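You operate a simulated robot arm through the tools that you are given. There is no shell and no other tool. Be economical: measure what you need, move in short steps, check, and stop when the job is done.

You are at the controls of a simulated robot arm. One attempt, no reset.

Task
Put things in order on the back of the setting bench. At the end: the grey felt block stands where the blue felt wick stood; the white fine filter cartridge stands where the grey felt block stood; the blue felt wick stands where the white bobbin stood; the white bobbin stands on top of the yellow change wheel; whatever was shut is shut again. Leave all else as you found it, and nothing knocked over.

It is judged by the outcome, as a careful person would: the job done as asked, and still so three seconds after it is handed in. It fails if anything else is knocked over, pushed out of place, dropped, spilled or broken.

Robot
A 6-joint arm with a two-finger parallel gripper, fixed in place. Base frame: the origin is at the foot of the arm, x ahead of it, y to its left, z up; the work surface is at about z = 0. Units: cm, rad, N and s.
With the tool pointing down near the work surface it reaches from about 18 to 46 cm from the base axis. Its first joint turns from -1.222 to 1.222 rad. Payload 1.9 kg.
Tool frame: the origin (TCP) lies between the finger pads and is the grasp point; the fingertips stand 2.3 cm ahead of it; z points along the fingers, y is the line along which they close. The gripper opens to 9.4 cm. The fingers are 3.8 cm wide and 1 cm thick; the gripper's body (5.4 by 9.6 cm) begins 3.9 cm behind the TCP.
Orientation is told as [roll, pitch, yaw] about the base's x, y, z axes, in that order, counted from this pose: with the fingers straight down and closing along the base's y, the tool's x points along the base's -x, its y along +y and its z along -z.

Tools
- The arm moves only by the tool send_rows. Its argument "plan" is a list of rows, each a list of 7 numbers: the turn, a rotation vector about the base's x, y, z in rad, then the shift along the base's x, y, z in mm, then the finger opening in mm, from 0 to 94. In form: [[ax, ay, az, dx, dy, dz, fingers], ...]. A call has 1 to 12 rows; each row is the pose to reach, as a shift and turn from the pose commanded when the call began. A row lasts 0.2 s, in which the tool goes at most 5 cm and 0.15 rad; a call with a longer step from one row to the next is refused whole, and so is a gripper value outside its range. Where a pose cannot be reached the arm comes as near as it can. A force on the tool above 40 N (or 10 N above the force at the start of the call, whichever is more), or a blocked arm, ends the call early, and 0.2 s more pass. The fingers move at their own pace (about 10.8 cm/s each) and stop on an object; they squeeze with about 45 N. The grip force told is the motor's: it shows also when the fingers shut on nothing. Time passes only in rows, and 0.2 s behind the last, so rows that repeat a pose let the fingers close. It gives the time, the measured TCP pose, the force on the tool (base axes), the opening and the grip force at its end, in the units of the frame above (readings bear some noise), with the torque about the TCP (base axes, N m) and any sound that the robot's microphone picked up.
- Cameras (640 x 400 px; columns grow to the right, rows downward): "scene" is fixed at [5.37, 30.06, 44.05]; the picture's right is [-0.85, -0.52, 0.00], its down [-0.26, 0.42, -0.87] and it looks along [0.45, -0.74, -0.49] (base axes); focal length 274 px, centre (320, 200). "wrist" rides on the gripper at [8.6, 1.6, -7.4] in the tool frame; the picture's right is [-0.18, 0.98, 0.00], its down [-0.58, -0.11, -0.81] and it looks along [-0.79, -0.15, 0.59] (tool axes); focal length 243 px, centre (320, 200). There is no depth. A picture from a camera that has moved, and an enlarged one, comes with that camera's place and axes in the base frame and with its lens. The place of the scene camera against the robot may be out by one fixed shift of up to 1.2 cm in any direction.
- capture(camera): a new picture of that camera. No time passes.
- zoom(camera, box): a new picture of the part [left, top, right, bottom] of that camera's present view, enlarged. No time passes.
- finish_job(): hands the job in; it is judged then, once.

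Go step by step. Nothing tells you positions but the pictures and the camera data: compare them with the known pose of the tool, close in by small moves and look again before you grip or let go. The budget is 120 turns and 84 pictures, counting those below and the enlarged ones. Unless the task says otherwise, let go and move clear before handing in, and close with one line.

The tools are called after ">>>" by a JSON object that holds its "op" and its "data". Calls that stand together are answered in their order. send_rows: Moves the arm, as the interface text tells. Its arguments: {"type":"object","properties":{"plan":{"type":"array"}},"required":["plan"]} The other tools are called the same way: capture (camera) takes a picture; zoom (camera, box) takes an enlarged picture of a part of a camera's view; finish_job () hands the job in.

At the start:

```text
time: 0.0
position: [26.39, 0.44, 32.42]
ee_rot: [0.0, -0.001, 0.0]
wrist_force: [-0.8, -1.3, -1.0]
torque: [0.0, 0.01, -0.02]
gripper_width: 9.39
finger_force: 0.1
```

scene: 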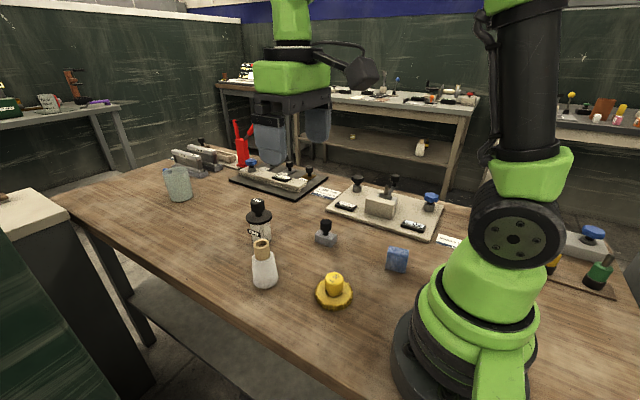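
wrist: 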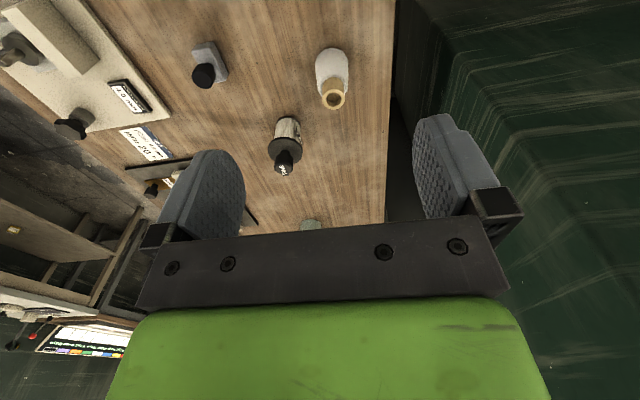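

I see a bench with a yellow wheel, a blue block, a grey block with a black knob, a white bobbin and a black-capped jar. I'll look closer first.

>>> {"op": "zoom", "data": {"camera": "scene", "box": [220, 180, 420, 310]}}

>>> {"op": "zoom", "data": {"camera": "scene", "box": [150, 130, 350, 255]}}

>>> {"op": "zoom", "data": {"camera": "scene", "box": [320, 160, 640, 300]}}

>>> {"op": "zoom", "data": {"camera": "wrist", "box": [160, 20, 400, 240]}}

```text
3.08 times, centred on (320, 245) of scene
camera zoom: at [5.37, 30.06, 44.05], right [-0.85, -0.52, 0.0], down [-0.26, 0.42, -0.87], along [0.45, -0.74, -0.49], focal length 842 px, centre (320, 62)
```

zoom: 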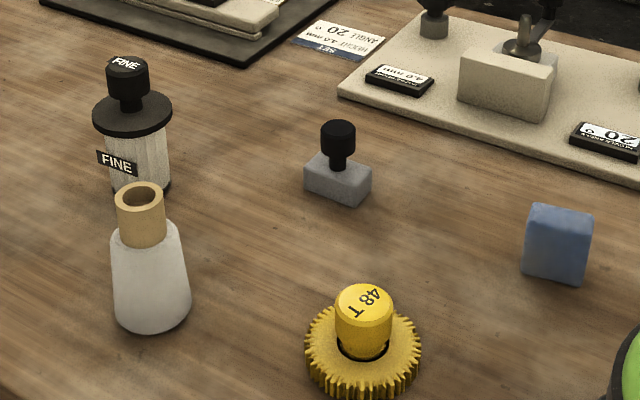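

```text
3.20 times, centred on (250, 192) of scene
camera zoom: at [5.37, 30.06, 44.05], right [-0.85, -0.52, 0.0], down [-0.26, 0.42, -0.87], along [0.45, -0.74, -0.49], focal length 875 px, centre (544, 224)
```

zoom: 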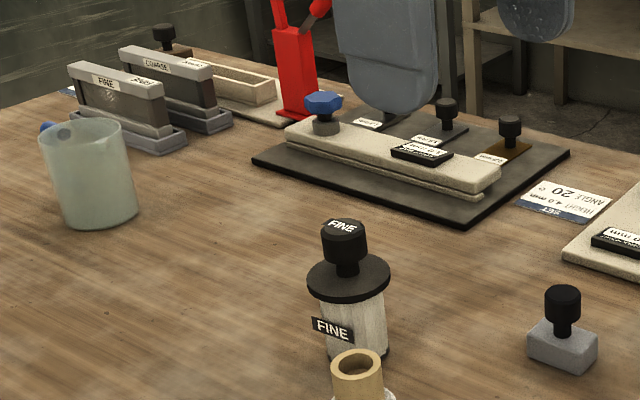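

```text
2.00 times, centred on (480, 230) of scene
camera zoom: at [5.37, 30.06, 44.05], right [-0.85, -0.52, 0.0], down [-0.26, 0.42, -0.87], along [0.45, -0.74, -0.49], focal length 547 px, centre (0, 140)
```

zoom: 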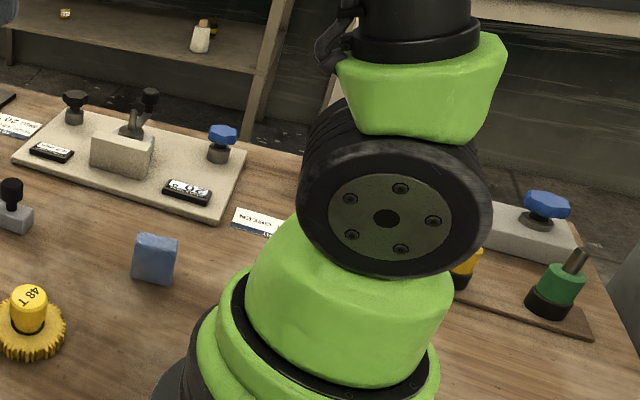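

```text
1.82 times, centred on (280, 130) of wrist
camera zoom: at [17.85, 2.13, 39.84], right [0.18, 0.98, 0.0], down [0.58, -0.11, 0.81], along [0.79, -0.15, -0.59], focal length 441 px, centre (393, 327)
```

zoom: 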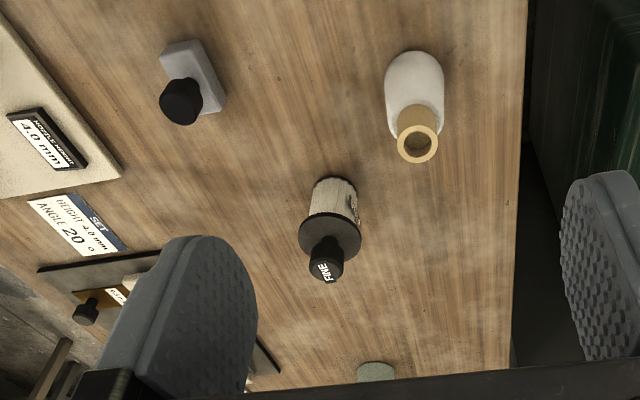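

The cartridge (FINE, with a black knob) is at about (45,-9.5), the bobbin at (35.5,0.5), the grey block at (32,-17.5), the blue wick at (14,-18) and the wheel at (22,-4). The order bobbin, blue, grey, cartridge needs no temporary spot. I'll move over the bobbin and look.

>>> {"op": "send_rows", "data": {"plan": [[0, 0, 0, 20, 0, -20, 94], [0, 0, 0, 45, 0, -50, 94], [0, 0, 0, 70, 0, -80, 94], [0, 0, 0, 90, 0, -104, 94], [0, 0, 0, 90, 0, -104, 94]]}}

>>> {"op": "capture", "data": {"camera": "wrist"}}

>>> {"op": "capture", "data": {"camera": "scene"}}

```text
time: 1.2
position: [35.41, 0.52, 22.05]
ee_rot: [-0.001, 0.0, 0.0]
wrist_force: [0.0, 0.7, -0.7]
torque: [0.01, -0.03, 0.05]
gripper_width: 9.39
finger_force: 0.1
```

```text
77 pictures are left
camera wrist: at [26.86, 2.13, 29.47], right [0.18, 0.98, 0.0], down [0.58, -0.11, 0.81], along [0.79, -0.15, -0.59], focal length 243 px, centre (320, 200)
```

wrist: 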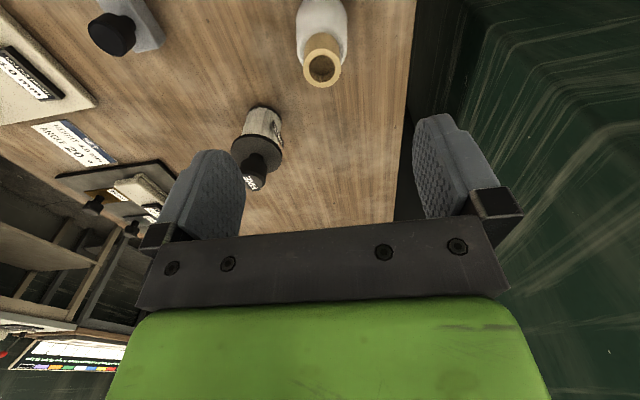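

```text
76 pictures are left
```

scene: 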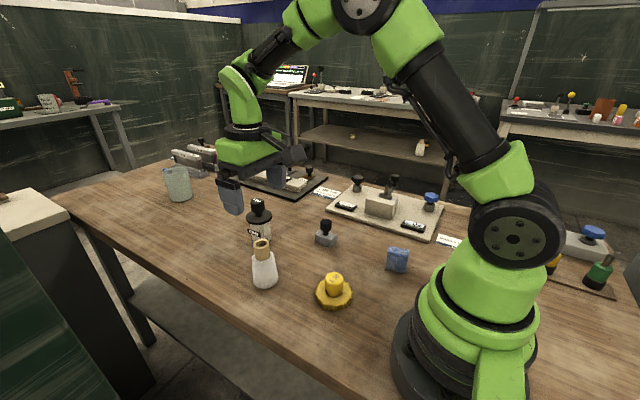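

The bobbin's tube top triangulates to about (35.7, 0.5, 10.1). I'll descend to just above it and check.

>>> {"op": "send_rows", "data": {"plan": [[0, 0, 0, 1, 0, -30, 94], [0, 0, 0, 3, 0, -60, 94], [0, 0, 0, 3, 0, -88, 94], [0, 0, 0, 3, 0, -88, 94]]}}

>>> {"op": "capture", "data": {"camera": "wrist"}}

>>> {"op": "zoom", "data": {"camera": "scene", "box": [200, 180, 360, 310]}}

```text
time: 2.2
position: [35.74, 0.44, 13.19]
ee_rot: [0.0, -0.001, 0.001]
wrist_force: [-0.5, 0.0, 0.0]
torque: [0.0, -0.04, -0.02]
gripper_width: 9.38
finger_force: 0.0
```

```text
75 pictures are left
camera wrist: at [27.15, 2.15, 20.62], right [0.18, 0.98, 0.0], down [0.58, -0.11, 0.81], along [0.79, -0.15, -0.59], focal length 243 px, centre (320, 200)
```

wrist: 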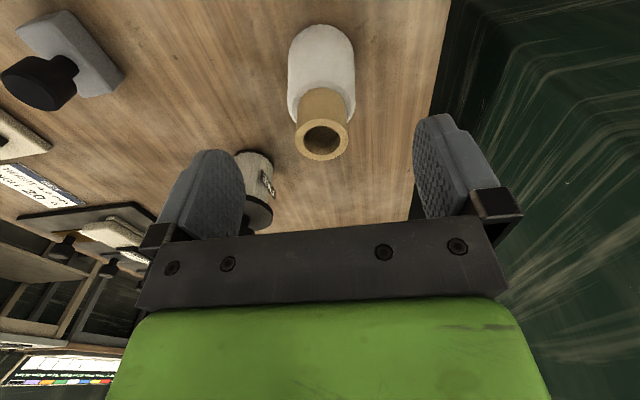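

```text
3.08 times, centred on (280, 245) of scene
camera zoom: at [5.37, 30.06, 44.05], right [-0.85, -0.52, 0.0], down [-0.26, 0.42, -0.87], along [0.45, -0.74, -0.49], focal length 842 px, centre (443, 62)
```

zoom: 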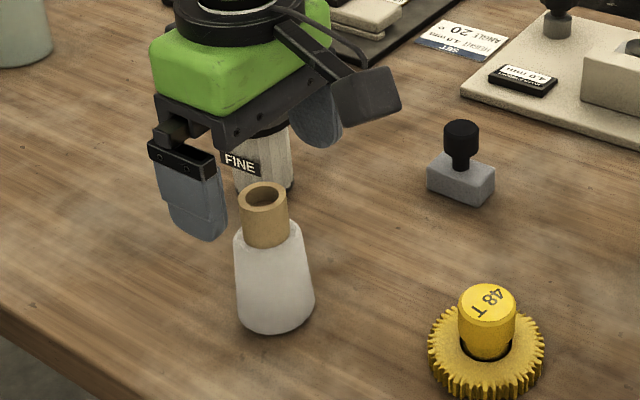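

Tube centred at about (35.75, 0.55), top near z 9.8. I'll descend to z 8.4 and close on the tube.

>>> {"op": "send_rows", "data": {"plan": [[0, 0, 0, 0, 1, -20, 94], [0, 0, 0, 0, 1, -36, 94], [0, 0, 0, 0, 1, -48, 94], [0, 0, 0, 0, 1, -48, 60], [0, 0, 0, 0, 1, -48, 45]]}}

>>> {"op": "capture", "data": {"camera": "wrist"}}

>>> {"op": "zoom", "data": {"camera": "scene", "box": [200, 180, 360, 310]}}

```text
time: 3.4
position: [35.72, 0.53, 8.5]
ee_rot: [-0.001, 0.0, 0.0]
wrist_force: [0.8, 0.5, -1.0]
torque: [0.03, -0.03, 0.03]
gripper_width: 4.5
finger_force: 0.0
```

```text
73 pictures are left
camera wrist: at [27.1, 2.28, 15.86], right [0.18, 0.98, 0.0], down [0.58, -0.11, 0.81], along [0.79, -0.15, -0.59], focal length 243 px, centre (320, 200)
```

wrist: 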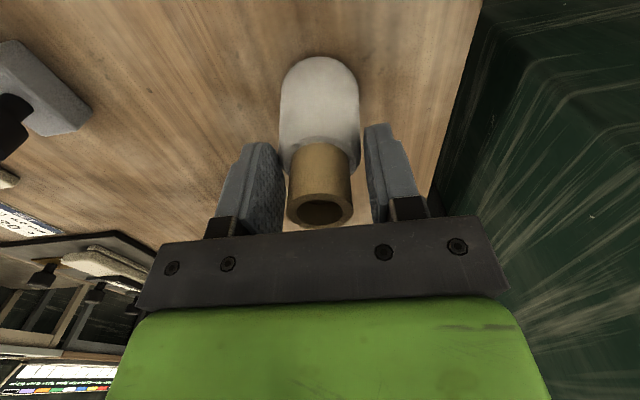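

```text
3.08 times, centred on (280, 245) of scene
camera zoom: at [5.37, 30.06, 44.05], right [-0.85, -0.52, 0.0], down [-0.26, 0.42, -0.87], along [0.45, -0.74, -0.49], focal length 842 px, centre (443, 62)
```

zoom: 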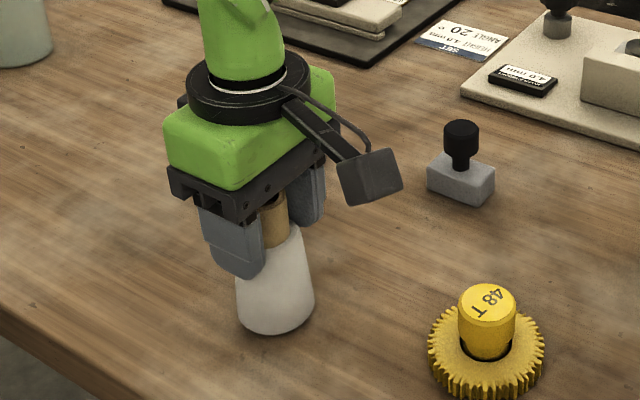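

The fingers straddle the tube, but the tips may reach the cone's shoulder. I'll raise 5 mm, shift 1.5 mm in -y and grip.

>>> {"op": "send_rows", "data": {"plan": [[0, 0, 0, 0, -1.5, 5, 45], [0, 0, 0, 0, -1.5, 5, 30], [0, 0, 0, 0, -1.5, 5, 20], [0, 0, 0, 0, -1.5, 5, 20], [0, 0, 0, 0, -1.5, 5, 20]]}}

>>> {"op": "capture", "data": {"camera": "wrist"}}

```text
time: 4.6
position: [35.79, 0.35, 9.08]
ee_rot: [0.001, -0.001, -0.001]
wrist_force: [-0.3, 0.3, 0.3]
torque: [-0.01, -0.04, 0.06]
gripper_width: 4.21
finger_force: 44.9
```

```text
71 pictures are left
camera wrist: at [27.13, 2.12, 16.39], right [0.18, 0.98, 0.0], down [0.58, -0.11, 0.81], along [0.79, -0.15, -0.59], focal length 243 px, centre (320, 200)
```

wrist: 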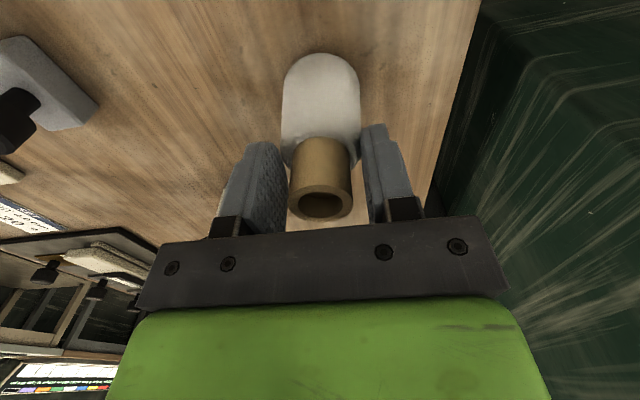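

It closed on the cone's shoulder (4.2 cm), not the tube. I'll open, rise 8 mm, and grip again.

>>> {"op": "send_rows", "data": {"plan": [[0, 0, 0, 0, 0, 0, 55], [0, 0, 0, 0, 0, 0, 55], [0, 0, 0, 0, 0, 8, 50], [0, 0, 0, 0, 0, 8, 35], [0, 0, 0, 0, 0, 8, 20], [0, 0, 0, 0, 0, 8, 20], [0, 0, 0, 0, 0, 8, 20]]}}

>>> {"op": "zoom", "data": {"camera": "scene", "box": [200, 180, 360, 310]}}

>>> {"op": "capture", "data": {"camera": "wrist"}}

```text
time: 6.2
position: [35.8, 0.57, 9.84]
ee_rot: [0.0, -0.001, 0.0]
wrist_force: [-0.5, 0.0, 0.3]
torque: [0.0, -0.02, 0.01]
gripper_width: 2.88
finger_force: 44.6
```

```text
3.08 times, centred on (280, 245) of scene
camera zoom: at [5.37, 30.06, 44.05], right [-0.85, -0.52, 0.0], down [-0.26, 0.42, -0.87], along [0.45, -0.74, -0.49], focal length 842 px, centre (443, 62)
```

zoom: 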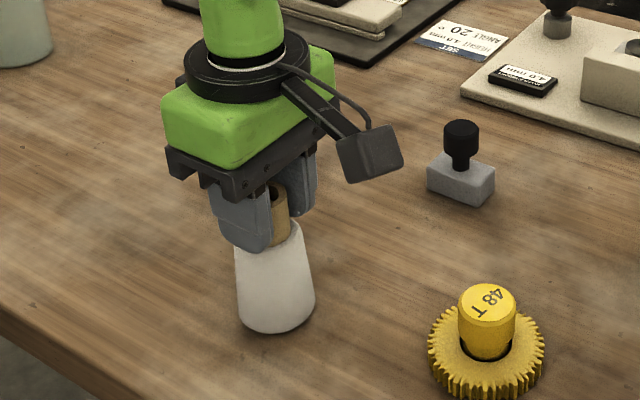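

```text
69 pictures are left
camera wrist: at [27.14, 2.11, 17.17], right [0.18, 0.98, 0.0], down [0.58, -0.11, 0.81], along [0.79, -0.15, -0.59], focal length 243 px, centre (320, 200)
```

wrist: 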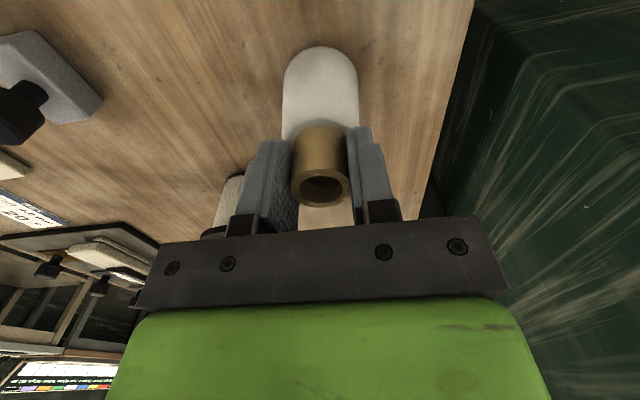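

The tube is gripped at 2.88 cm. I'll lift the bobbin and move back and left of the wheel so the wrist camera can see the wheel.

>>> {"op": "send_rows", "data": {"plan": [[0, 0, 0, 0, 0, 10, 20], [0, 0, 0, 0, 0, 40, 20], [0, 0, 0, 0, 0, 80, 20], [0, 0, 0, 0, 0, 120, 20], [0, 0, 0, 0, 0, 160, 20], [0, 0, 0, 0, 0, 200, 20], [0, 0, 0, -40, 10, 220, 20], [0, 0, 0, -80, 20, 220, 20], [0, 0, 0, -120, 30, 220, 20], [0, 0, 0, -150, 40, 220, 20], [0, 0, 0, -158, 40, 220, 20], [0, 0, 0, -158, 40, 220, 20]]}}

>>> {"op": "capture", "data": {"camera": "wrist"}}

>>> {"op": "capture", "data": {"camera": "scene"}}

```text
time: 8.8
position: [20.02, 4.48, 31.68]
ee_rot: [0.001, 0.0, 0.0]
wrist_force: [0.3, 0.5, -0.6]
torque: [0.05, -0.02, 0.0]
gripper_width: 2.88
finger_force: 45.1
```

```text
68 pictures are left
camera wrist: at [11.32, 6.13, 39.12], right [0.18, 0.98, 0.0], down [0.58, -0.11, 0.81], along [0.79, -0.15, -0.59], focal length 243 px, centre (320, 200)
```

wrist: 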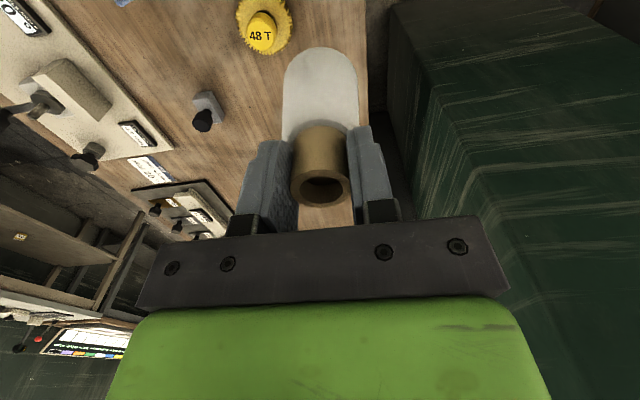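

```text
67 pictures are left
```

scene: 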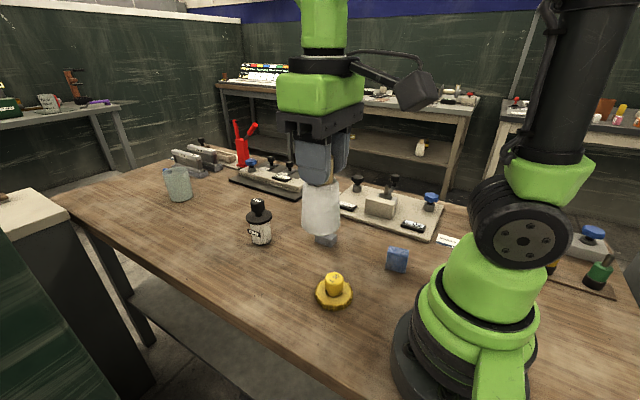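

The bobbin lifted whole and the wheel is in the wrist view. I'll zoom to measure it.

>>> {"op": "zoom", "data": {"camera": "wrist", "box": [220, 0, 310, 60]}}

>>> {"op": "zoom", "data": {"camera": "wrist", "box": [80, 0, 280, 140]}}

>>> {"op": "zoom", "data": {"camera": "scene", "box": [230, 180, 430, 310]}}

```text
6.67 times, centred on (265, 30) of wrist
camera zoom: at [11.32, 6.13, 39.12], right [0.18, 0.98, 0.0], down [0.58, -0.11, 0.81], along [0.79, -0.15, -0.59], focal length 1618 px, centre (687, 1333)
```

zoom: 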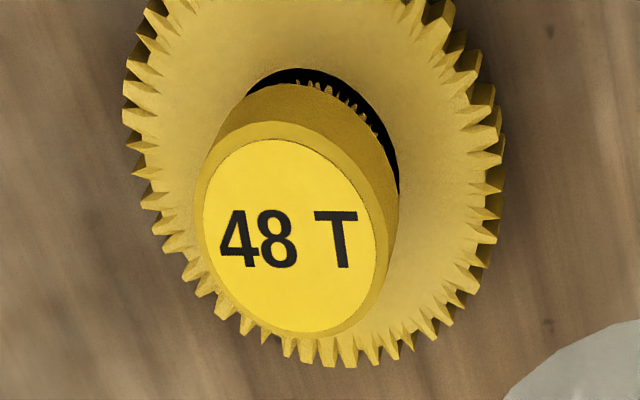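

```text
2.86 times, centred on (180, 70) of wrist
camera zoom: at [11.32, 6.13, 39.12], right [0.18, 0.98, 0.0], down [0.58, -0.11, 0.81], along [0.79, -0.15, -0.59], focal length 693 px, centre (720, 571)
```

zoom: 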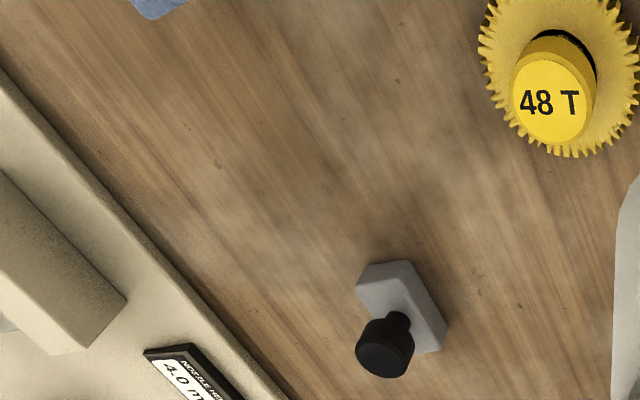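

```text
3.08 times, centred on (330, 245) of scene
camera zoom: at [5.37, 30.06, 44.05], right [-0.85, -0.52, 0.0], down [-0.26, 0.42, -0.87], along [0.45, -0.74, -0.49], focal length 842 px, centre (289, 62)
```

zoom: 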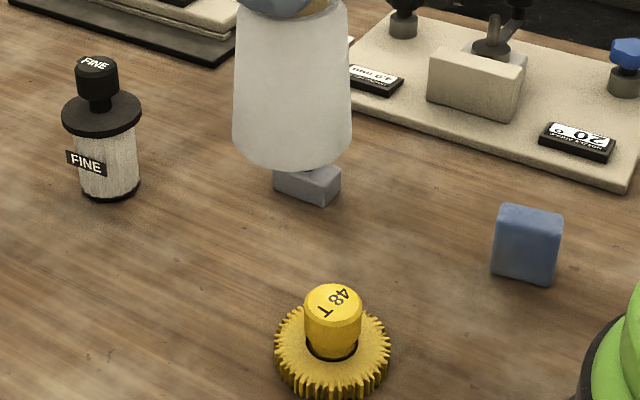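

Hub top is around (22.2,-3.5,~4.5). A second view from the other side in y will fix its height.

>>> {"op": "send_rows", "data": {"plan": [[0, 0, 0, 0, -35, 0, 20], [0, 0, 0, 0, -70, 0, 20], [0, 0, 0, 0, -105, 0, 20], [0, 0, 0, 0, -130, 0, 20], [0, 0, 0, 0, -140, 0, 20], [0, 0, 0, 0, -140, 0, 20]]}}

>>> {"op": "capture", "data": {"camera": "wrist"}}

>>> {"op": "zoom", "data": {"camera": "wrist", "box": [360, 0, 450, 60]}}

```text
time: 10.2
position: [20.01, -9.8, 31.72]
ee_rot: [-0.001, -0.001, 0.0]
wrist_force: [0.0, 1.1, -1.3]
torque: [0.01, -0.02, 0.01]
gripper_width: 2.85
finger_force: 45.3
```

```text
63 pictures are left
camera wrist: at [11.3, -8.0, 39.17], right [0.18, 0.98, 0.0], down [0.58, -0.11, 0.81], along [0.79, -0.15, -0.59], focal length 243 px, centre (320, 200)
```

wrist: 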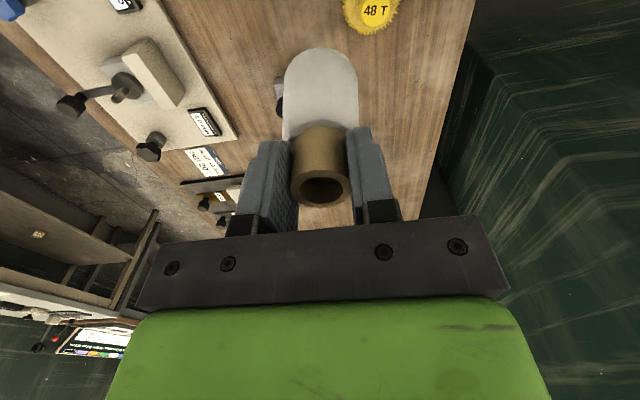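

```text
6.67 times, centred on (405, 30) of wrist
camera zoom: at [11.3, -8.0, 39.17], right [0.18, 0.98, 0.0], down [0.58, -0.11, 0.81], along [0.79, -0.15, -0.59], focal length 1618 px, centre (-247, 1333)
```

zoom: 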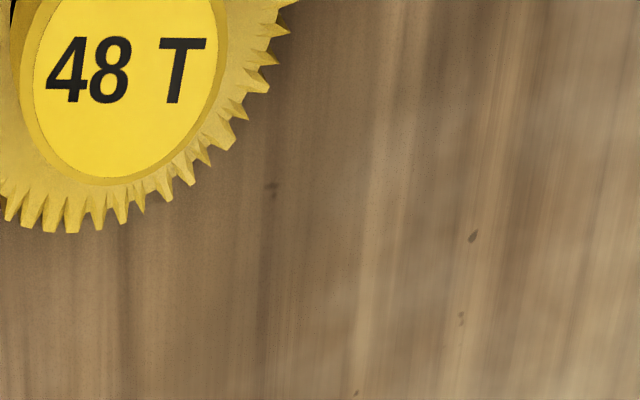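

Hub top fixes at (22.0,-3.3,5.0). I'll bring the bobbin above it with its base about 1.5 cm over the hub and check.

>>> {"op": "send_rows", "data": {"plan": [[0, 0, 0, 10, 35, 0, 20], [0, 0, 0, 20, 63.5, 0, 20], [0, 0, 0, 20, 63.5, -40, 20], [0, 0, 0, 20, 63.5, -80, 20], [0, 0, 0, 20, 63.5, -120, 20], [0, 0, 0, 20, 63.5, -154, 20], [0, 0, 0, 20, 63.5, -154, 20]]}}

>>> {"op": "capture", "data": {"camera": "wrist"}}

>>> {"op": "zoom", "data": {"camera": "scene", "box": [250, 190, 430, 310]}}

```text
time: 11.8
position: [21.87, -3.25, 16.37]
ee_rot: [0.002, -0.001, 0.001]
wrist_force: [0.5, 0.5, -1.3]
torque: [0.01, 0.02, -0.03]
gripper_width: 2.86
finger_force: 44.8
```

```text
61 pictures are left
camera wrist: at [13.34, -1.59, 23.64], right [0.18, 0.98, 0.0], down [0.58, -0.11, 0.81], along [0.79, -0.15, -0.59], focal length 243 px, centre (320, 200)
```

wrist: 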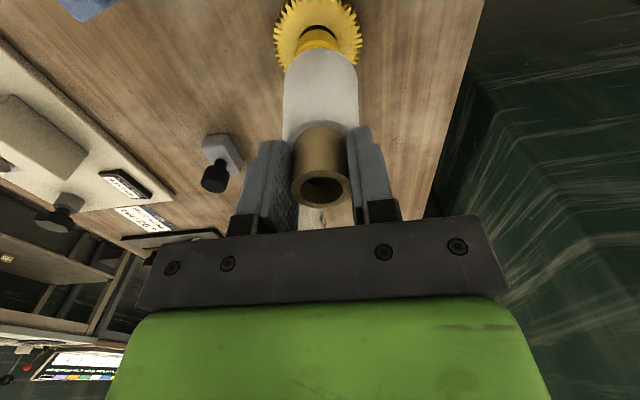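

```text
3.33 times, centred on (340, 250) of scene
camera zoom: at [5.37, 30.06, 44.05], right [-0.85, -0.52, 0.0], down [-0.26, 0.42, -0.87], along [0.45, -0.74, -0.49], focal length 912 px, centre (253, 33)
```

zoom: 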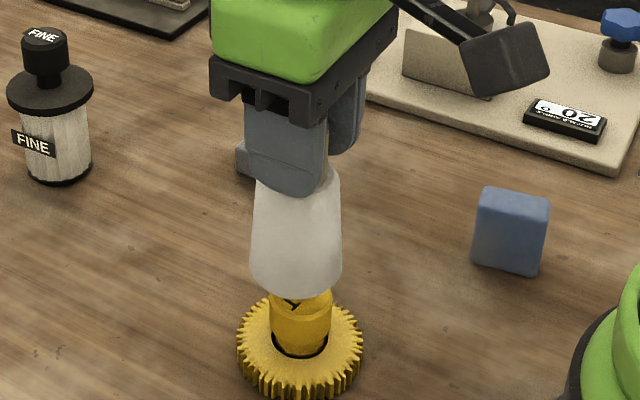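

Nearly aligned. The scene view says about 3 mm too far in +x, so I'll correct that and lower to about 1 mm above the expected contact.

>>> {"op": "send_rows", "data": {"plan": [[0, 0, 0, -3, 0, -2, 20], [0, 0, 0, -3, 0, -8, 20], [0, 0, 0, -3, 0, -11, 20], [0, 0, 0, -3, 0, -13, 20], [0, 0, 0, -3, 0, -13, 20]]}}

>>> {"op": "zoom", "data": {"camera": "scene", "box": [290, 240, 380, 310]}}

>>> {"op": "zoom", "data": {"camera": "wrist", "box": [260, 0, 380, 80]}}

```text
time: 13.0
position: [21.68, -3.27, 15.07]
ee_rot: [0.0, 0.0, 0.001]
wrist_force: [0.0, -0.2, -0.9]
torque: [0.01, -0.04, 0.01]
gripper_width: 2.85
finger_force: 45.3
```

```text
5.71 times, centred on (335, 275) of scene
camera zoom: at [5.37, 30.06, 44.05], right [-0.85, -0.52, 0.0], down [-0.26, 0.42, -0.87], along [0.45, -0.74, -0.49], focal length 1563 px, centre (234, -229)
```

zoom: 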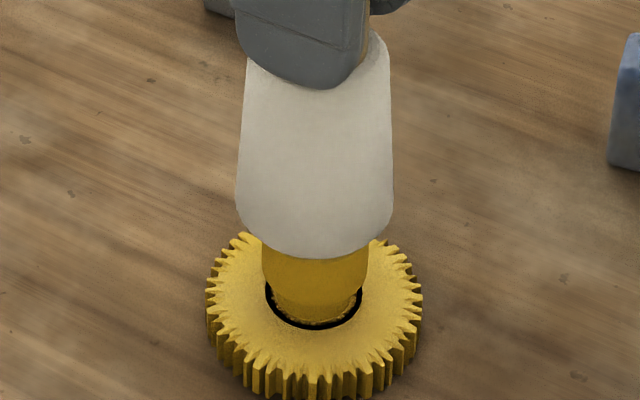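

```text
5.00 times, centred on (320, 40) of wrist
camera zoom: at [13.04, -1.59, 22.44], right [0.18, 0.98, 0.0], down [0.58, -0.11, 0.81], along [0.79, -0.15, -0.59], focal length 1213 px, centre (320, 1000)
```

zoom: 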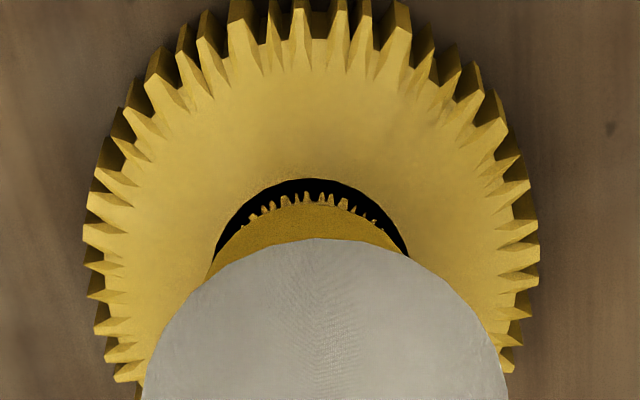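

A 2 mm correction in y, then down gently.

>>> {"op": "send_rows", "data": {"plan": [[0, 0, 0, 1, -2, 0, 20], [0, 0, 0, 1, -2, -1, 20], [0, 0, 0, 1, -2, -2, 20], [0, 0, 0, 1, -2, -2, 20]]}}

>>> {"op": "zoom", "data": {"camera": "scene", "box": [290, 240, 380, 310]}}

```text
time: 14.0
position: [21.81, -3.54, 14.86]
ee_rot: [0.001, -0.001, -0.001]
wrist_force: [-0.7, -0.1, -1.5]
torque: [-0.05, -0.01, -0.04]
gripper_width: 2.87
finger_force: 45.2
```

```text
5.71 times, centred on (335, 275) of scene
camera zoom: at [5.37, 30.06, 44.05], right [-0.85, -0.52, 0.0], down [-0.26, 0.42, -0.87], along [0.45, -0.74, -0.49], focal length 1563 px, centre (234, -229)
```

zoom: 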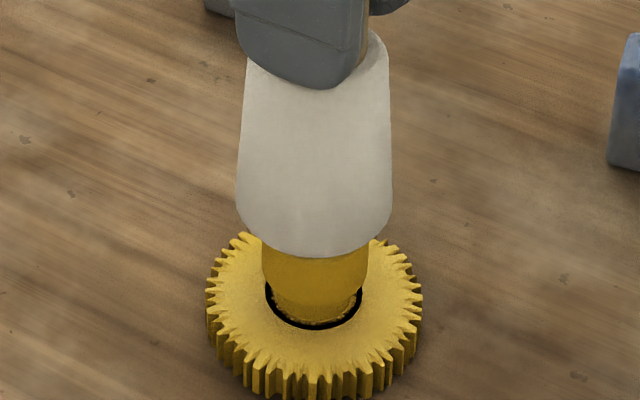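

>>> {"op": "send_rows", "data": {"plan": [[0, 0, 0, 0, 0, -1, 20], [0, 0, 0, 0, 0, -1, 20]]}}

>>> {"op": "send_rows", "data": {"plan": [[0, 0, 0, 0, 0, -1, 20], [0, 0, 0, 0, 0, -1, 20]]}}

>>> {"op": "send_rows", "data": {"plan": [[0, 0, 0, 0, 0, -1, 20], [0, 0, 0, 0, 0, -1, 20]]}}

```text
time: 14.6
position: [21.86, -3.4, 14.78]
ee_rot: [0.001, -0.001, 0.0]
wrist_force: [0.2, -0.3, -2.0]
torque: [0.01, -0.01, 0.01]
gripper_width: 2.85
finger_force: 45.1
```

```text
time: 15.2
position: [21.74, -3.57, 14.63]
ee_rot: [-0.001, 0.001, 0.0]
wrist_force: [-0.4, -0.1, -0.6]
torque: [-0.01, -0.02, -0.03]
gripper_width: 2.86
finger_force: 45.0
```

```text
time: 15.8
position: [21.82, -3.5, 14.6]
ee_rot: [0.0, 0.001, -0.001]
wrist_force: [-3.3, -0.5, 18.9]
torque: [-0.04, 0.13, 0.07]
gripper_width: 2.85
finger_force: 45.2
```

Contact at z≈14.6. I'll ease off half a millimetre and open slowly.

>>> {"op": "send_rows", "data": {"plan": [[0, 0, 0, 0, 0, 0.5, 20], [0, 0, 0, 0, 0, 0.5, 28], [0, 0, 0, 0, 0, 0.5, 32], [0, 0, 0, 0, 0, 0.5, 36], [0, 0, 0, 0, 0, 0.5, 44], [0, 0, 0, 0, 0, 0.5, 50]]}}

>>> {"op": "zoom", "data": {"camera": "scene", "box": [270, 200, 390, 310]}}

>>> {"op": "capture", "data": {"camera": "wrist"}}

```text
time: 17.2
position: [21.75, -3.56, 14.67]
ee_rot: [-0.002, 0.0, 0.0]
wrist_force: [-0.3, -0.6, 0.3]
torque: [0.03, 0.03, 0.01]
gripper_width: 5.01
finger_force: 0.2
```

```text
3.64 times, centred on (330, 255) of scene
camera zoom: at [5.37, 30.06, 44.05], right [-0.85, -0.52, 0.0], down [-0.26, 0.42, -0.87], along [0.45, -0.74, -0.49], focal length 995 px, centre (284, 0)
```

zoom: 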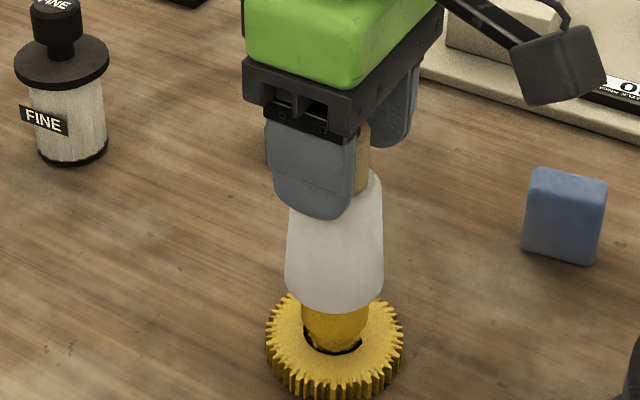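

```text
55 pictures are left
camera wrist: at [13.15, -1.75, 22.0], right [0.18, 0.98, 0.0], down [0.58, -0.11, 0.81], along [0.79, -0.15, -0.59], focal length 243 px, centre (320, 200)
```

wrist: 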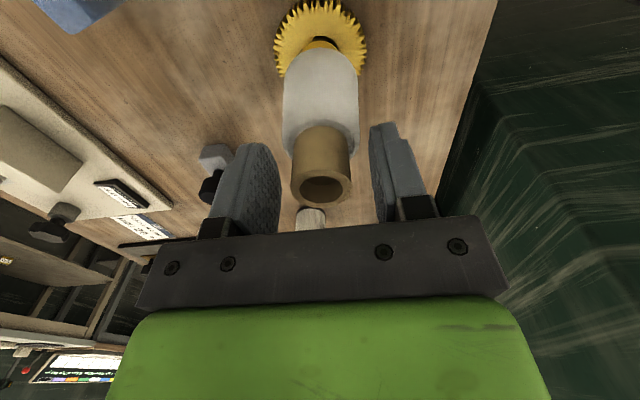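

The bobbin stands upright on the hub, released. I'll rise straight up, then swing toward the blue wick with yaw -1 rad to look at it.

>>> {"op": "send_rows", "data": {"plan": [[0, 0, 0, 0, 0, 20, 50], [0, 0, 0, 0, 0, 60, 60], [0, 0, 0, 0, 0, 100, 70], [0, 0, -0.15, 0, 0, 140, 80], [0, 0, -0.3, -5, -15, 173, 94], [0, 0, -0.45, -20, -45, 173, 94], [0, 0, -0.6, -40, -80, 173, 94], [0, 0, -0.75, -65, -110, 173, 94], [0, 0, -0.9, -90, -123, 173, 94], [0, 0, -1.0, -95, -123, 173, 94], [0, 0, -1.0, -95, -123, 173, 94]]}}

>>> {"op": "capture", "data": {"camera": "wrist"}}

>>> {"op": "capture", "data": {"camera": "scene"}}

```text
time: 19.6
position: [12.24, -15.67, 31.86]
ee_rot: [0.001, -0.001, -1.002]
wrist_force: [-0.5, -0.1, 0.9]
torque: [0.01, 0.03, 0.0]
gripper_width: 9.37
finger_force: 0.0
```

```text
54 pictures are left
camera wrist: at [9.01, -7.55, 39.24], right [0.93, 0.37, 0.0], down [0.22, -0.55, 0.81], along [0.3, -0.75, -0.59], focal length 243 px, centre (320, 200)
```

wrist: 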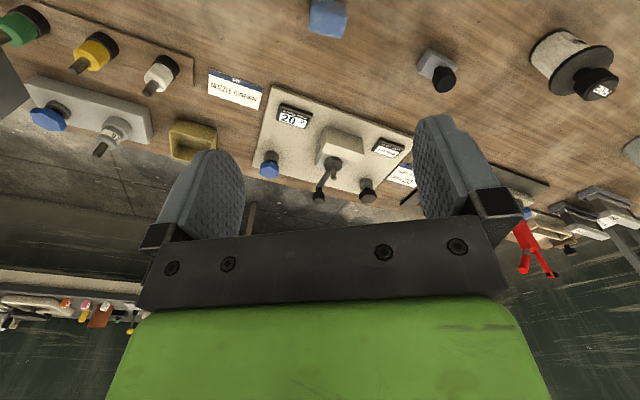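

```text
53 pictures are left
```

scene: 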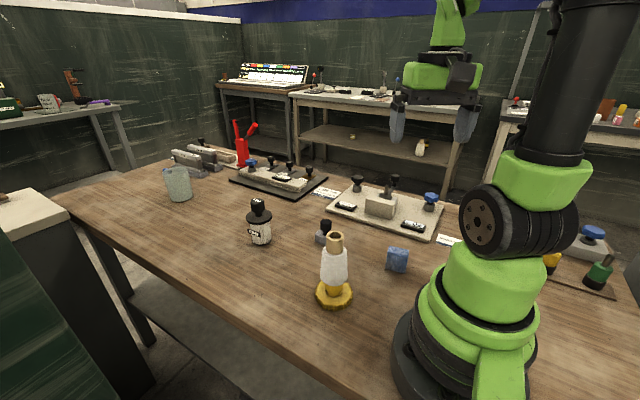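

>>> {"op": "zoom", "data": {"camera": "wrist", "box": [290, 0, 370, 50]}}

>>> {"op": "zoom", "data": {"camera": "wrist", "box": [400, 10, 640, 160]}}

>>> {"op": "zoom", "data": {"camera": "scene", "box": [300, 200, 440, 310]}}

```text
8.00 times, centred on (330, 25) of wrist
camera zoom: at [9.01, -7.55, 39.24], right [0.93, 0.37, 0.0], down [0.22, -0.55, 0.81], along [0.3, -0.75, -0.59], focal length 1941 px, centre (240, 1600)
```

zoom: 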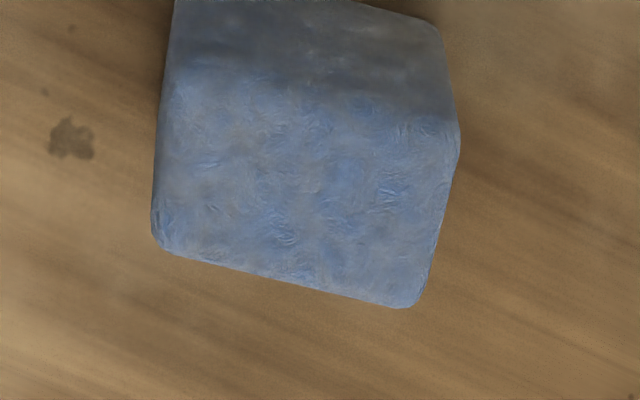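

```text
2.67 times, centred on (520, 85) of wrist
camera zoom: at [9.01, -7.55, 39.24], right [0.93, 0.37, 0.0], down [0.22, -0.55, 0.81], along [0.3, -0.75, -0.59], focal length 647 px, centre (-213, 507)
```

zoom: 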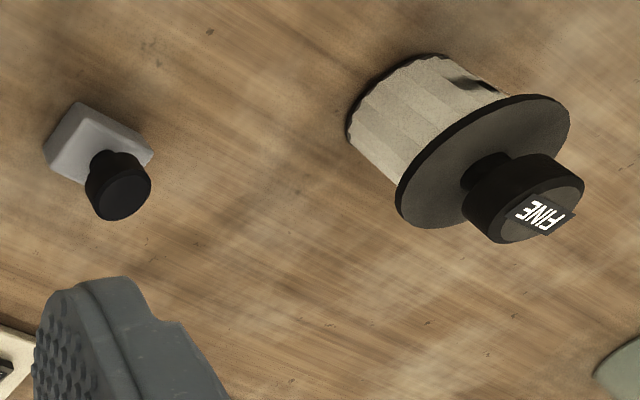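

```text
3.64 times, centred on (370, 255) of scene
camera zoom: at [5.37, 30.06, 44.05], right [-0.85, -0.52, 0.0], down [-0.26, 0.42, -0.87], along [0.45, -0.74, -0.49], focal length 995 px, centre (138, 0)
```

zoom: 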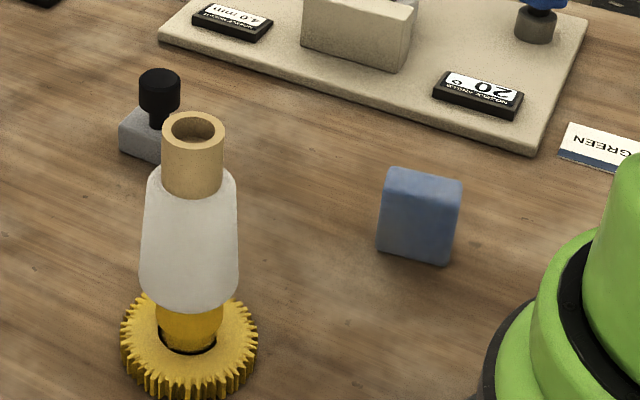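

The wick is about 4 x 2.2 x 5.3 cm, centred near (14.0,-17.4), with its wide axis about 0.2 rad from x. I'll go above it with yaw -1.37 (closing along the wide axis) and check.

>>> {"op": "send_rows", "data": {"plan": [[0, 0, -0.12, 6, -6, -20, 94], [0, 0, -0.24, 12, -12, -60, 94], [0, 0, -0.37, 17.5, -18, -100, 94], [0, 0, -0.37, 17.5, -18, -140, 94], [0, 0, -0.37, 17.5, -18, -180, 94], [0, 0, -0.37, 17.5, -18, -204, 94], [0, 0, -0.37, 17.5, -18, -204, 94]]}}

>>> {"op": "capture", "data": {"camera": "wrist"}}

>>> {"op": "capture", "data": {"camera": "scene"}}

```text
time: 21.2
position: [14.01, -17.66, 11.43]
ee_rot: [0.001, -0.001, -1.372]
wrist_force: [0.3, 0.4, 0.2]
torque: [-0.01, 0.0, -0.03]
gripper_width: 9.42
finger_force: 0.0
```

```text
49 pictures are left
camera wrist: at [13.9, -8.67, 18.86], right [1.0, 0.01, 0.0], down [0.01, -0.59, 0.81], along [0.01, -0.81, -0.59], focal length 243 px, centre (320, 200)
```

wrist: 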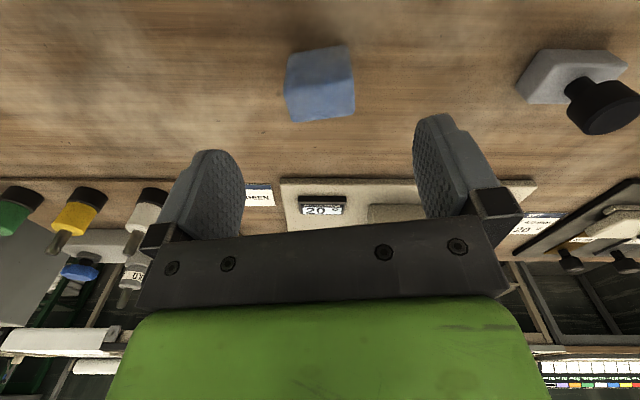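

```text
48 pictures are left
```

scene: 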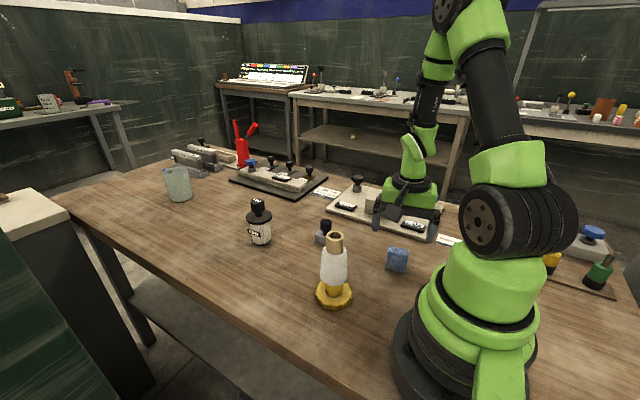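

>>> {"op": "zoom", "data": {"camera": "wrist", "box": [260, 30, 380, 140]}}

```text
3.64 times, centred on (320, 85) of wrist
camera zoom: at [13.9, -8.67, 18.86], right [1.0, 0.01, 0.0], down [0.01, -0.59, 0.81], along [0.01, -0.81, -0.59], focal length 882 px, centre (320, 618)
```

zoom: 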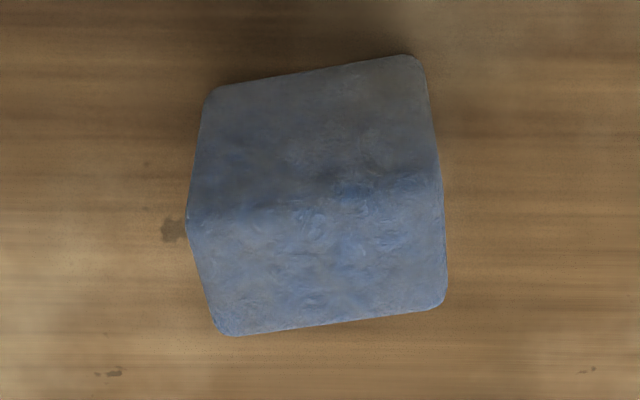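

The wick's centre is about (14.05,-17.25), top at 5.3. I'll shift slightly, descend to z≈3.3 and close.

>>> {"op": "send_rows", "data": {"plan": [[0, 0, 0, 0.5, 2.5, -20, 94], [0, 0, 0, 0.5, 2.5, -45, 94], [0, 0, 0, 0.5, 2.5, -65, 94], [0, 0, 0, 0.5, 2.5, -81, 94], [0, 0, 0, 0.5, 2.5, -81, 60], [0, 0, 0, 0.5, 2.5, -81, 50]]}}

>>> {"op": "capture", "data": {"camera": "wrist"}}

```text
time: 22.6
position: [14.0, -17.48, 3.38]
ee_rot: [0.0, 0.001, -1.369]
wrist_force: [-0.2, 0.0, -0.6]
torque: [0.0, 0.0, -0.01]
gripper_width: 5.03
finger_force: 0.0
```

```text
46 pictures are left
camera wrist: at [13.93, -8.51, 10.8], right [1.0, 0.02, 0.0], down [0.01, -0.59, 0.81], along [0.01, -0.81, -0.59], focal length 243 px, centre (320, 200)
```

wrist: 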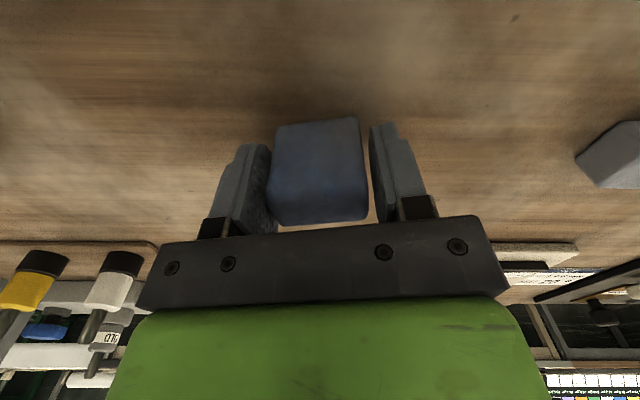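

>>> {"op": "send_rows", "data": {"plan": [[0, 0, 0, 0, 0, 0, 40], [0, 0, 0, 0, 0, 0, 34], [0, 0, 0, 0, 0, 0, 34], [0, 0, 0, 0, 0, 0, 34]]}}

>>> {"op": "capture", "data": {"camera": "wrist"}}

```text
time: 23.6
position: [13.96, -17.34, 3.38]
ee_rot: [-0.001, -0.001, -1.37]
wrist_force: [0.1, -0.6, 0.7]
torque: [0.03, 0.01, -0.01]
gripper_width: 4.32
finger_force: 44.6
```

```text
45 pictures are left
camera wrist: at [13.93, -8.51, 10.81], right [1.0, 0.02, 0.0], down [0.01, -0.59, 0.81], along [0.01, -0.81, -0.59], focal length 243 px, centre (320, 200)
```

wrist: 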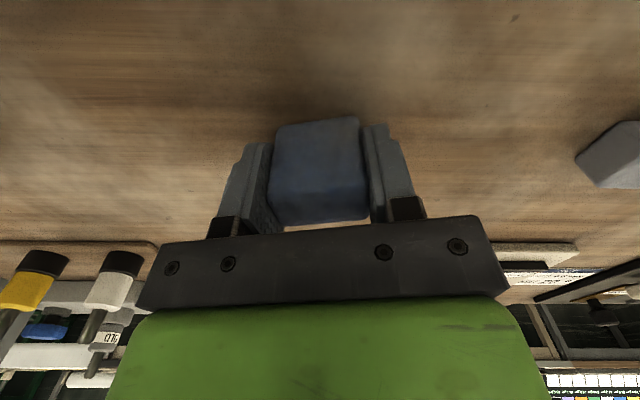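

Gripped at 4.3 cm. I'll lift high, then carry it to over the bobbin's old place.

>>> {"op": "send_rows", "data": {"plan": [[0, 0, 0, 0, 0, 10, 34], [0, 0, 0, 0, 0, 40, 34], [0, 0, 0, 0, 0, 80, 34], [0, 0, 0, 0, 0, 120, 34], [0, 0, 0, 0, 0, 160, 34], [0, 0, 0, 0, 0, 200, 34], [0, 0, 0, 35, 28, 205, 34], [0, 0, 0, 70, 57, 205, 34], [0, 0, 0, 105, 86, 205, 34], [0, 0, 0, 140, 115, 205, 34], [0, 0, 0, 175, 143, 205, 34], [0, 0, 0, 205, 167, 205, 34]]}}

>>> {"op": "send_rows", "data": {"plan": [[0, 0, 0, 12.5, 10.5, -20, 34], [0, 0, 0, 12.5, 10.5, -60, 34], [0, 0, 0, 12.5, 10.5, -100, 34], [0, 0, 0, 12.5, 10.5, -140, 34], [0, 0, 0, 12.5, 10.5, -170, 34], [0, 0, 0, 12.5, 10.5, -185, 34], [0, 0, 0, 12.5, 10.5, -185, 34]]}}

>>> {"op": "capture", "data": {"camera": "scene"}}

>>> {"op": "capture", "data": {"camera": "wrist"}}

```text
time: 26.2
position: [34.63, -0.48, 23.78]
ee_rot: [0.001, 0.001, -1.368]
wrist_force: [-0.6, 0.4, -0.4]
torque: [-0.03, 0.01, 0.0]
gripper_width: 4.29
finger_force: 45.4
```

```text
time: 27.8
position: [35.73, 0.55, 5.35]
ee_rot: [-0.001, 0.0, -1.369]
wrist_force: [-0.2, 0.1, 1.2]
torque: [-0.02, 0.02, 0.01]
gripper_width: 4.3
finger_force: 44.6
```

```text
44 pictures are left
```

scene: 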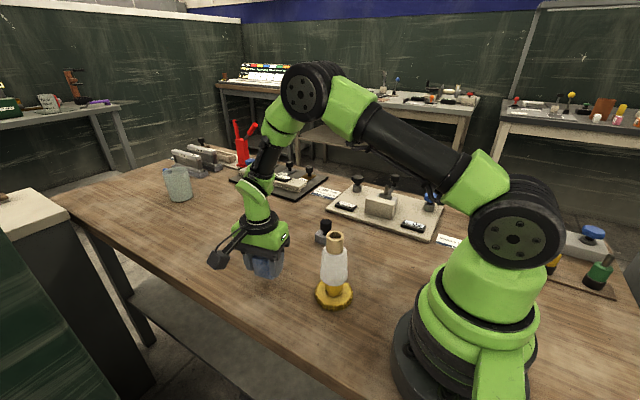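

```text
43 pictures are left
camera wrist: at [35.7, 9.33, 12.77], right [1.0, 0.02, 0.0], down [0.01, -0.59, 0.81], along [0.01, -0.81, -0.59], focal length 243 px, centre (320, 200)
```

wrist: 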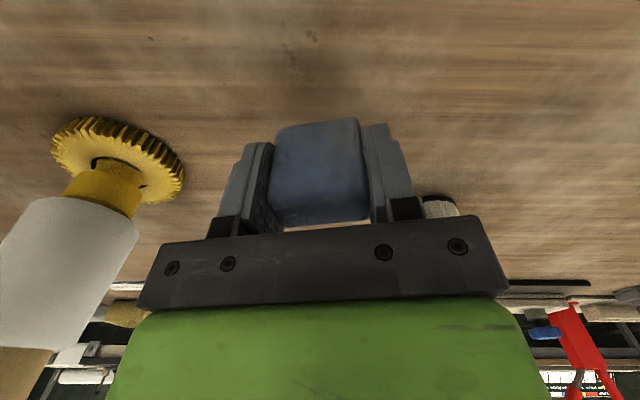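

Lower to the same height it was gripped at.

>>> {"op": "send_rows", "data": {"plan": [[0, 0, 0, 0, -0.5, -8, 34], [0, 0, 0, 0, -0.5, -14, 34], [0, 0, 0, 0, -0.5, -18, 34], [0, 0, 0, 0, -0.5, -19.5, 34], [0, 0, 0, 0, -0.5, -19.5, 34]]}}

>>> {"op": "zoom", "data": {"camera": "scene", "box": [200, 220, 360, 320]}}

```text
time: 29.0
position: [35.85, 0.5, 3.4]
ee_rot: [-0.001, 0.0, -1.37]
wrist_force: [0.4, -0.5, 0.4]
torque: [0.04, 0.01, 0.02]
gripper_width: 4.29
finger_force: 45.4
```

```text
4.00 times, centred on (280, 270) of scene
camera zoom: at [5.37, 30.06, 44.05], right [-0.85, -0.52, 0.0], down [-0.26, 0.42, -0.87], along [0.45, -0.74, -0.49], focal length 1094 px, centre (480, -80)
```

zoom: 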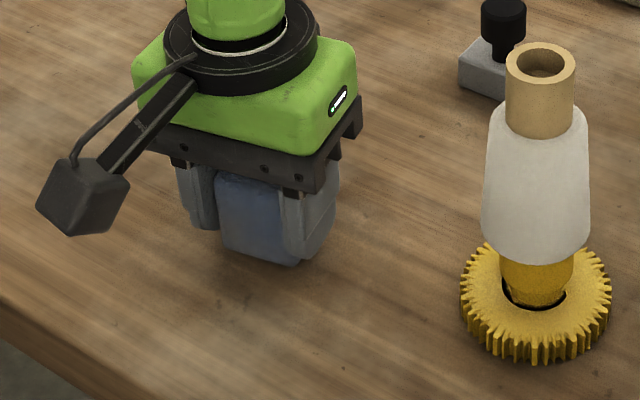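

>>> {"op": "send_rows", "data": {"plan": [[0, 0, 0, 0, 0, -0.7, 34], [0, 0, 0, 0, 0, -0.7, 34]]}}

>>> {"op": "send_rows", "data": {"plan": [[0, 0, 0, 0, 0, -0.7, 34], [0, 0, 0, 0, 0, -0.7, 34]]}}

```text
time: 29.6
position: [35.82, 0.45, 3.38]
ee_rot: [-0.001, 0.0, -1.37]
wrist_force: [-2.2, 0.6, 7.4]
torque: [-0.03, 0.08, -0.01]
gripper_width: 4.29
finger_force: 44.6
```

```text
time: 30.2
position: [35.81, 0.47, 3.36]
ee_rot: [0.003, -0.001, -1.37]
wrist_force: [-7.7, -2.6, 26.9]
torque: [-0.19, 0.26, -0.03]
gripper_width: 4.29
finger_force: 44.8
```

It is on the surface; I'll relieve the pressure, open slowly and rise.

>>> {"op": "send_rows", "data": {"plan": [[0, 0, 0, 0, 0, 1, 34], [0, 0, 0, 0, 0, 1, 43], [0, 0, 0, 0, 0, 1, 48], [0, 0, 0, 0, 0, 1, 54], [0, 0, 0, 0, 0, 1, 60], [0, 0, 0, 0, 0, 20, 60], [0, 0, 0, 0, 0, 50, 60], [0, 0, 0, 0, 0, 90, 60], [0, 0, 0, 0, 0, 130, 60]]}}

>>> {"op": "capture", "data": {"camera": "wrist"}}

>>> {"op": "capture", "data": {"camera": "scene"}}

```text
time: 32.2
position: [35.78, 0.43, 16.29]
ee_rot: [0.0, 0.0, -1.368]
wrist_force: [-0.1, -0.4, -1.5]
torque: [0.01, 0.01, 0.0]
gripper_width: 5.99
finger_force: 0.2
```

```text
41 pictures are left
camera wrist: at [35.69, 9.33, 23.75], right [1.0, 0.02, 0.0], down [0.01, -0.59, 0.81], along [0.01, -0.81, -0.59], focal length 243 px, centre (320, 200)
```

wrist: 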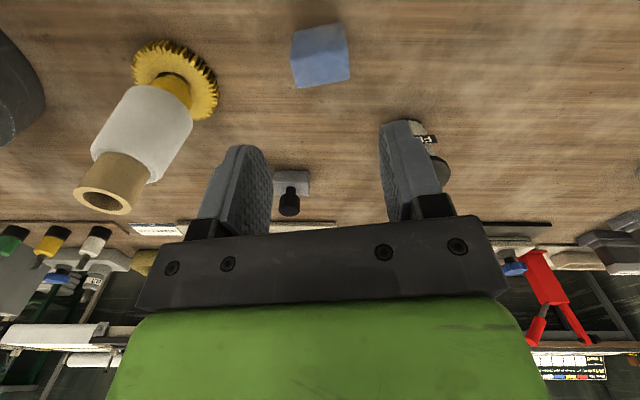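

```text
40 pictures are left
```

scene: 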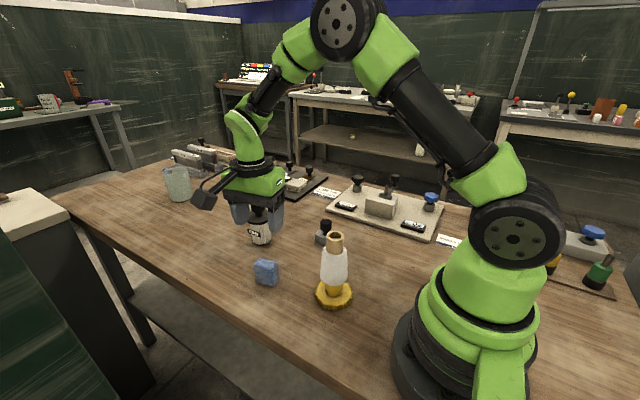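

The wick stands in place. Next is the grey block (knob near (31.9,-17.0), top about z 6); I'll move above it.

>>> {"op": "send_rows", "data": {"plan": [[0, 0, 0, 0, -30, 10, 60], [0, 0, 0, -8, -65, 10, 60], [0, 0, 0, -16, -100, 10, 60], [0, 0, 0, -25, -135, 10, 70], [0, 0, 0, -33, -165, 5, 80], [0, 0, 0, -39, -174.5, -25, 80], [0, 0, 0, -39, -174.5, -45, 80], [0, 0, 0, -39, -174.5, -45, 80]]}}

>>> {"op": "capture", "data": {"camera": "wrist"}}

>>> {"op": "zoom", "data": {"camera": "scene", "box": [230, 180, 390, 310]}}

```text
time: 34.0
position: [31.96, -16.96, 11.79]
ee_rot: [0.0, -0.001, -1.371]
wrist_force: [1.1, 0.3, 0.8]
torque: [0.0, 0.01, 0.0]
gripper_width: 8.01
finger_force: 0.1
```

```text
39 pictures are left
camera wrist: at [31.86, -8.13, 19.2], right [1.0, 0.02, 0.0], down [0.01, -0.59, 0.81], along [0.01, -0.81, -0.59], focal length 243 px, centre (320, 200)
```

wrist: 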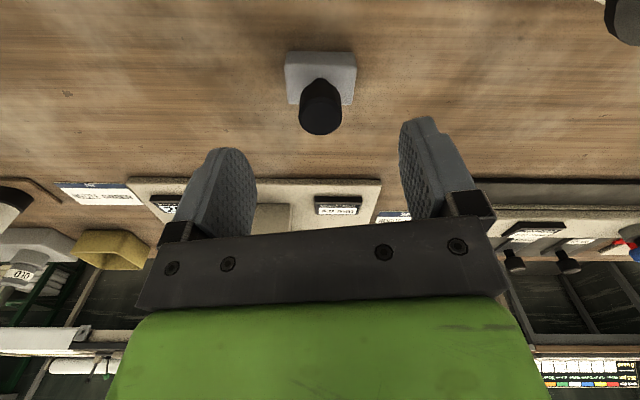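

```text
3.08 times, centred on (310, 245) of scene
camera zoom: at [5.37, 30.06, 44.05], right [-0.85, -0.52, 0.0], down [-0.26, 0.42, -0.87], along [0.45, -0.74, -0.49], focal length 842 px, centre (351, 62)
```

zoom: 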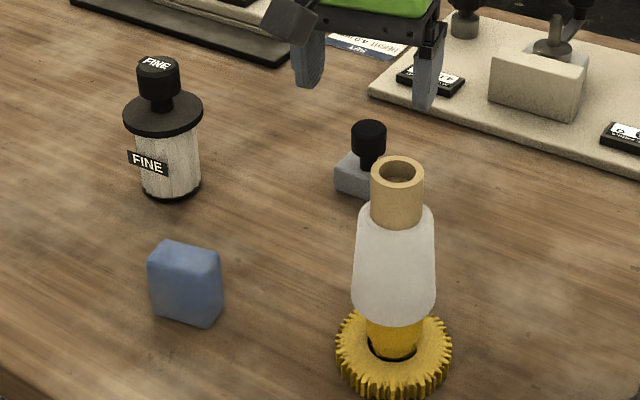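

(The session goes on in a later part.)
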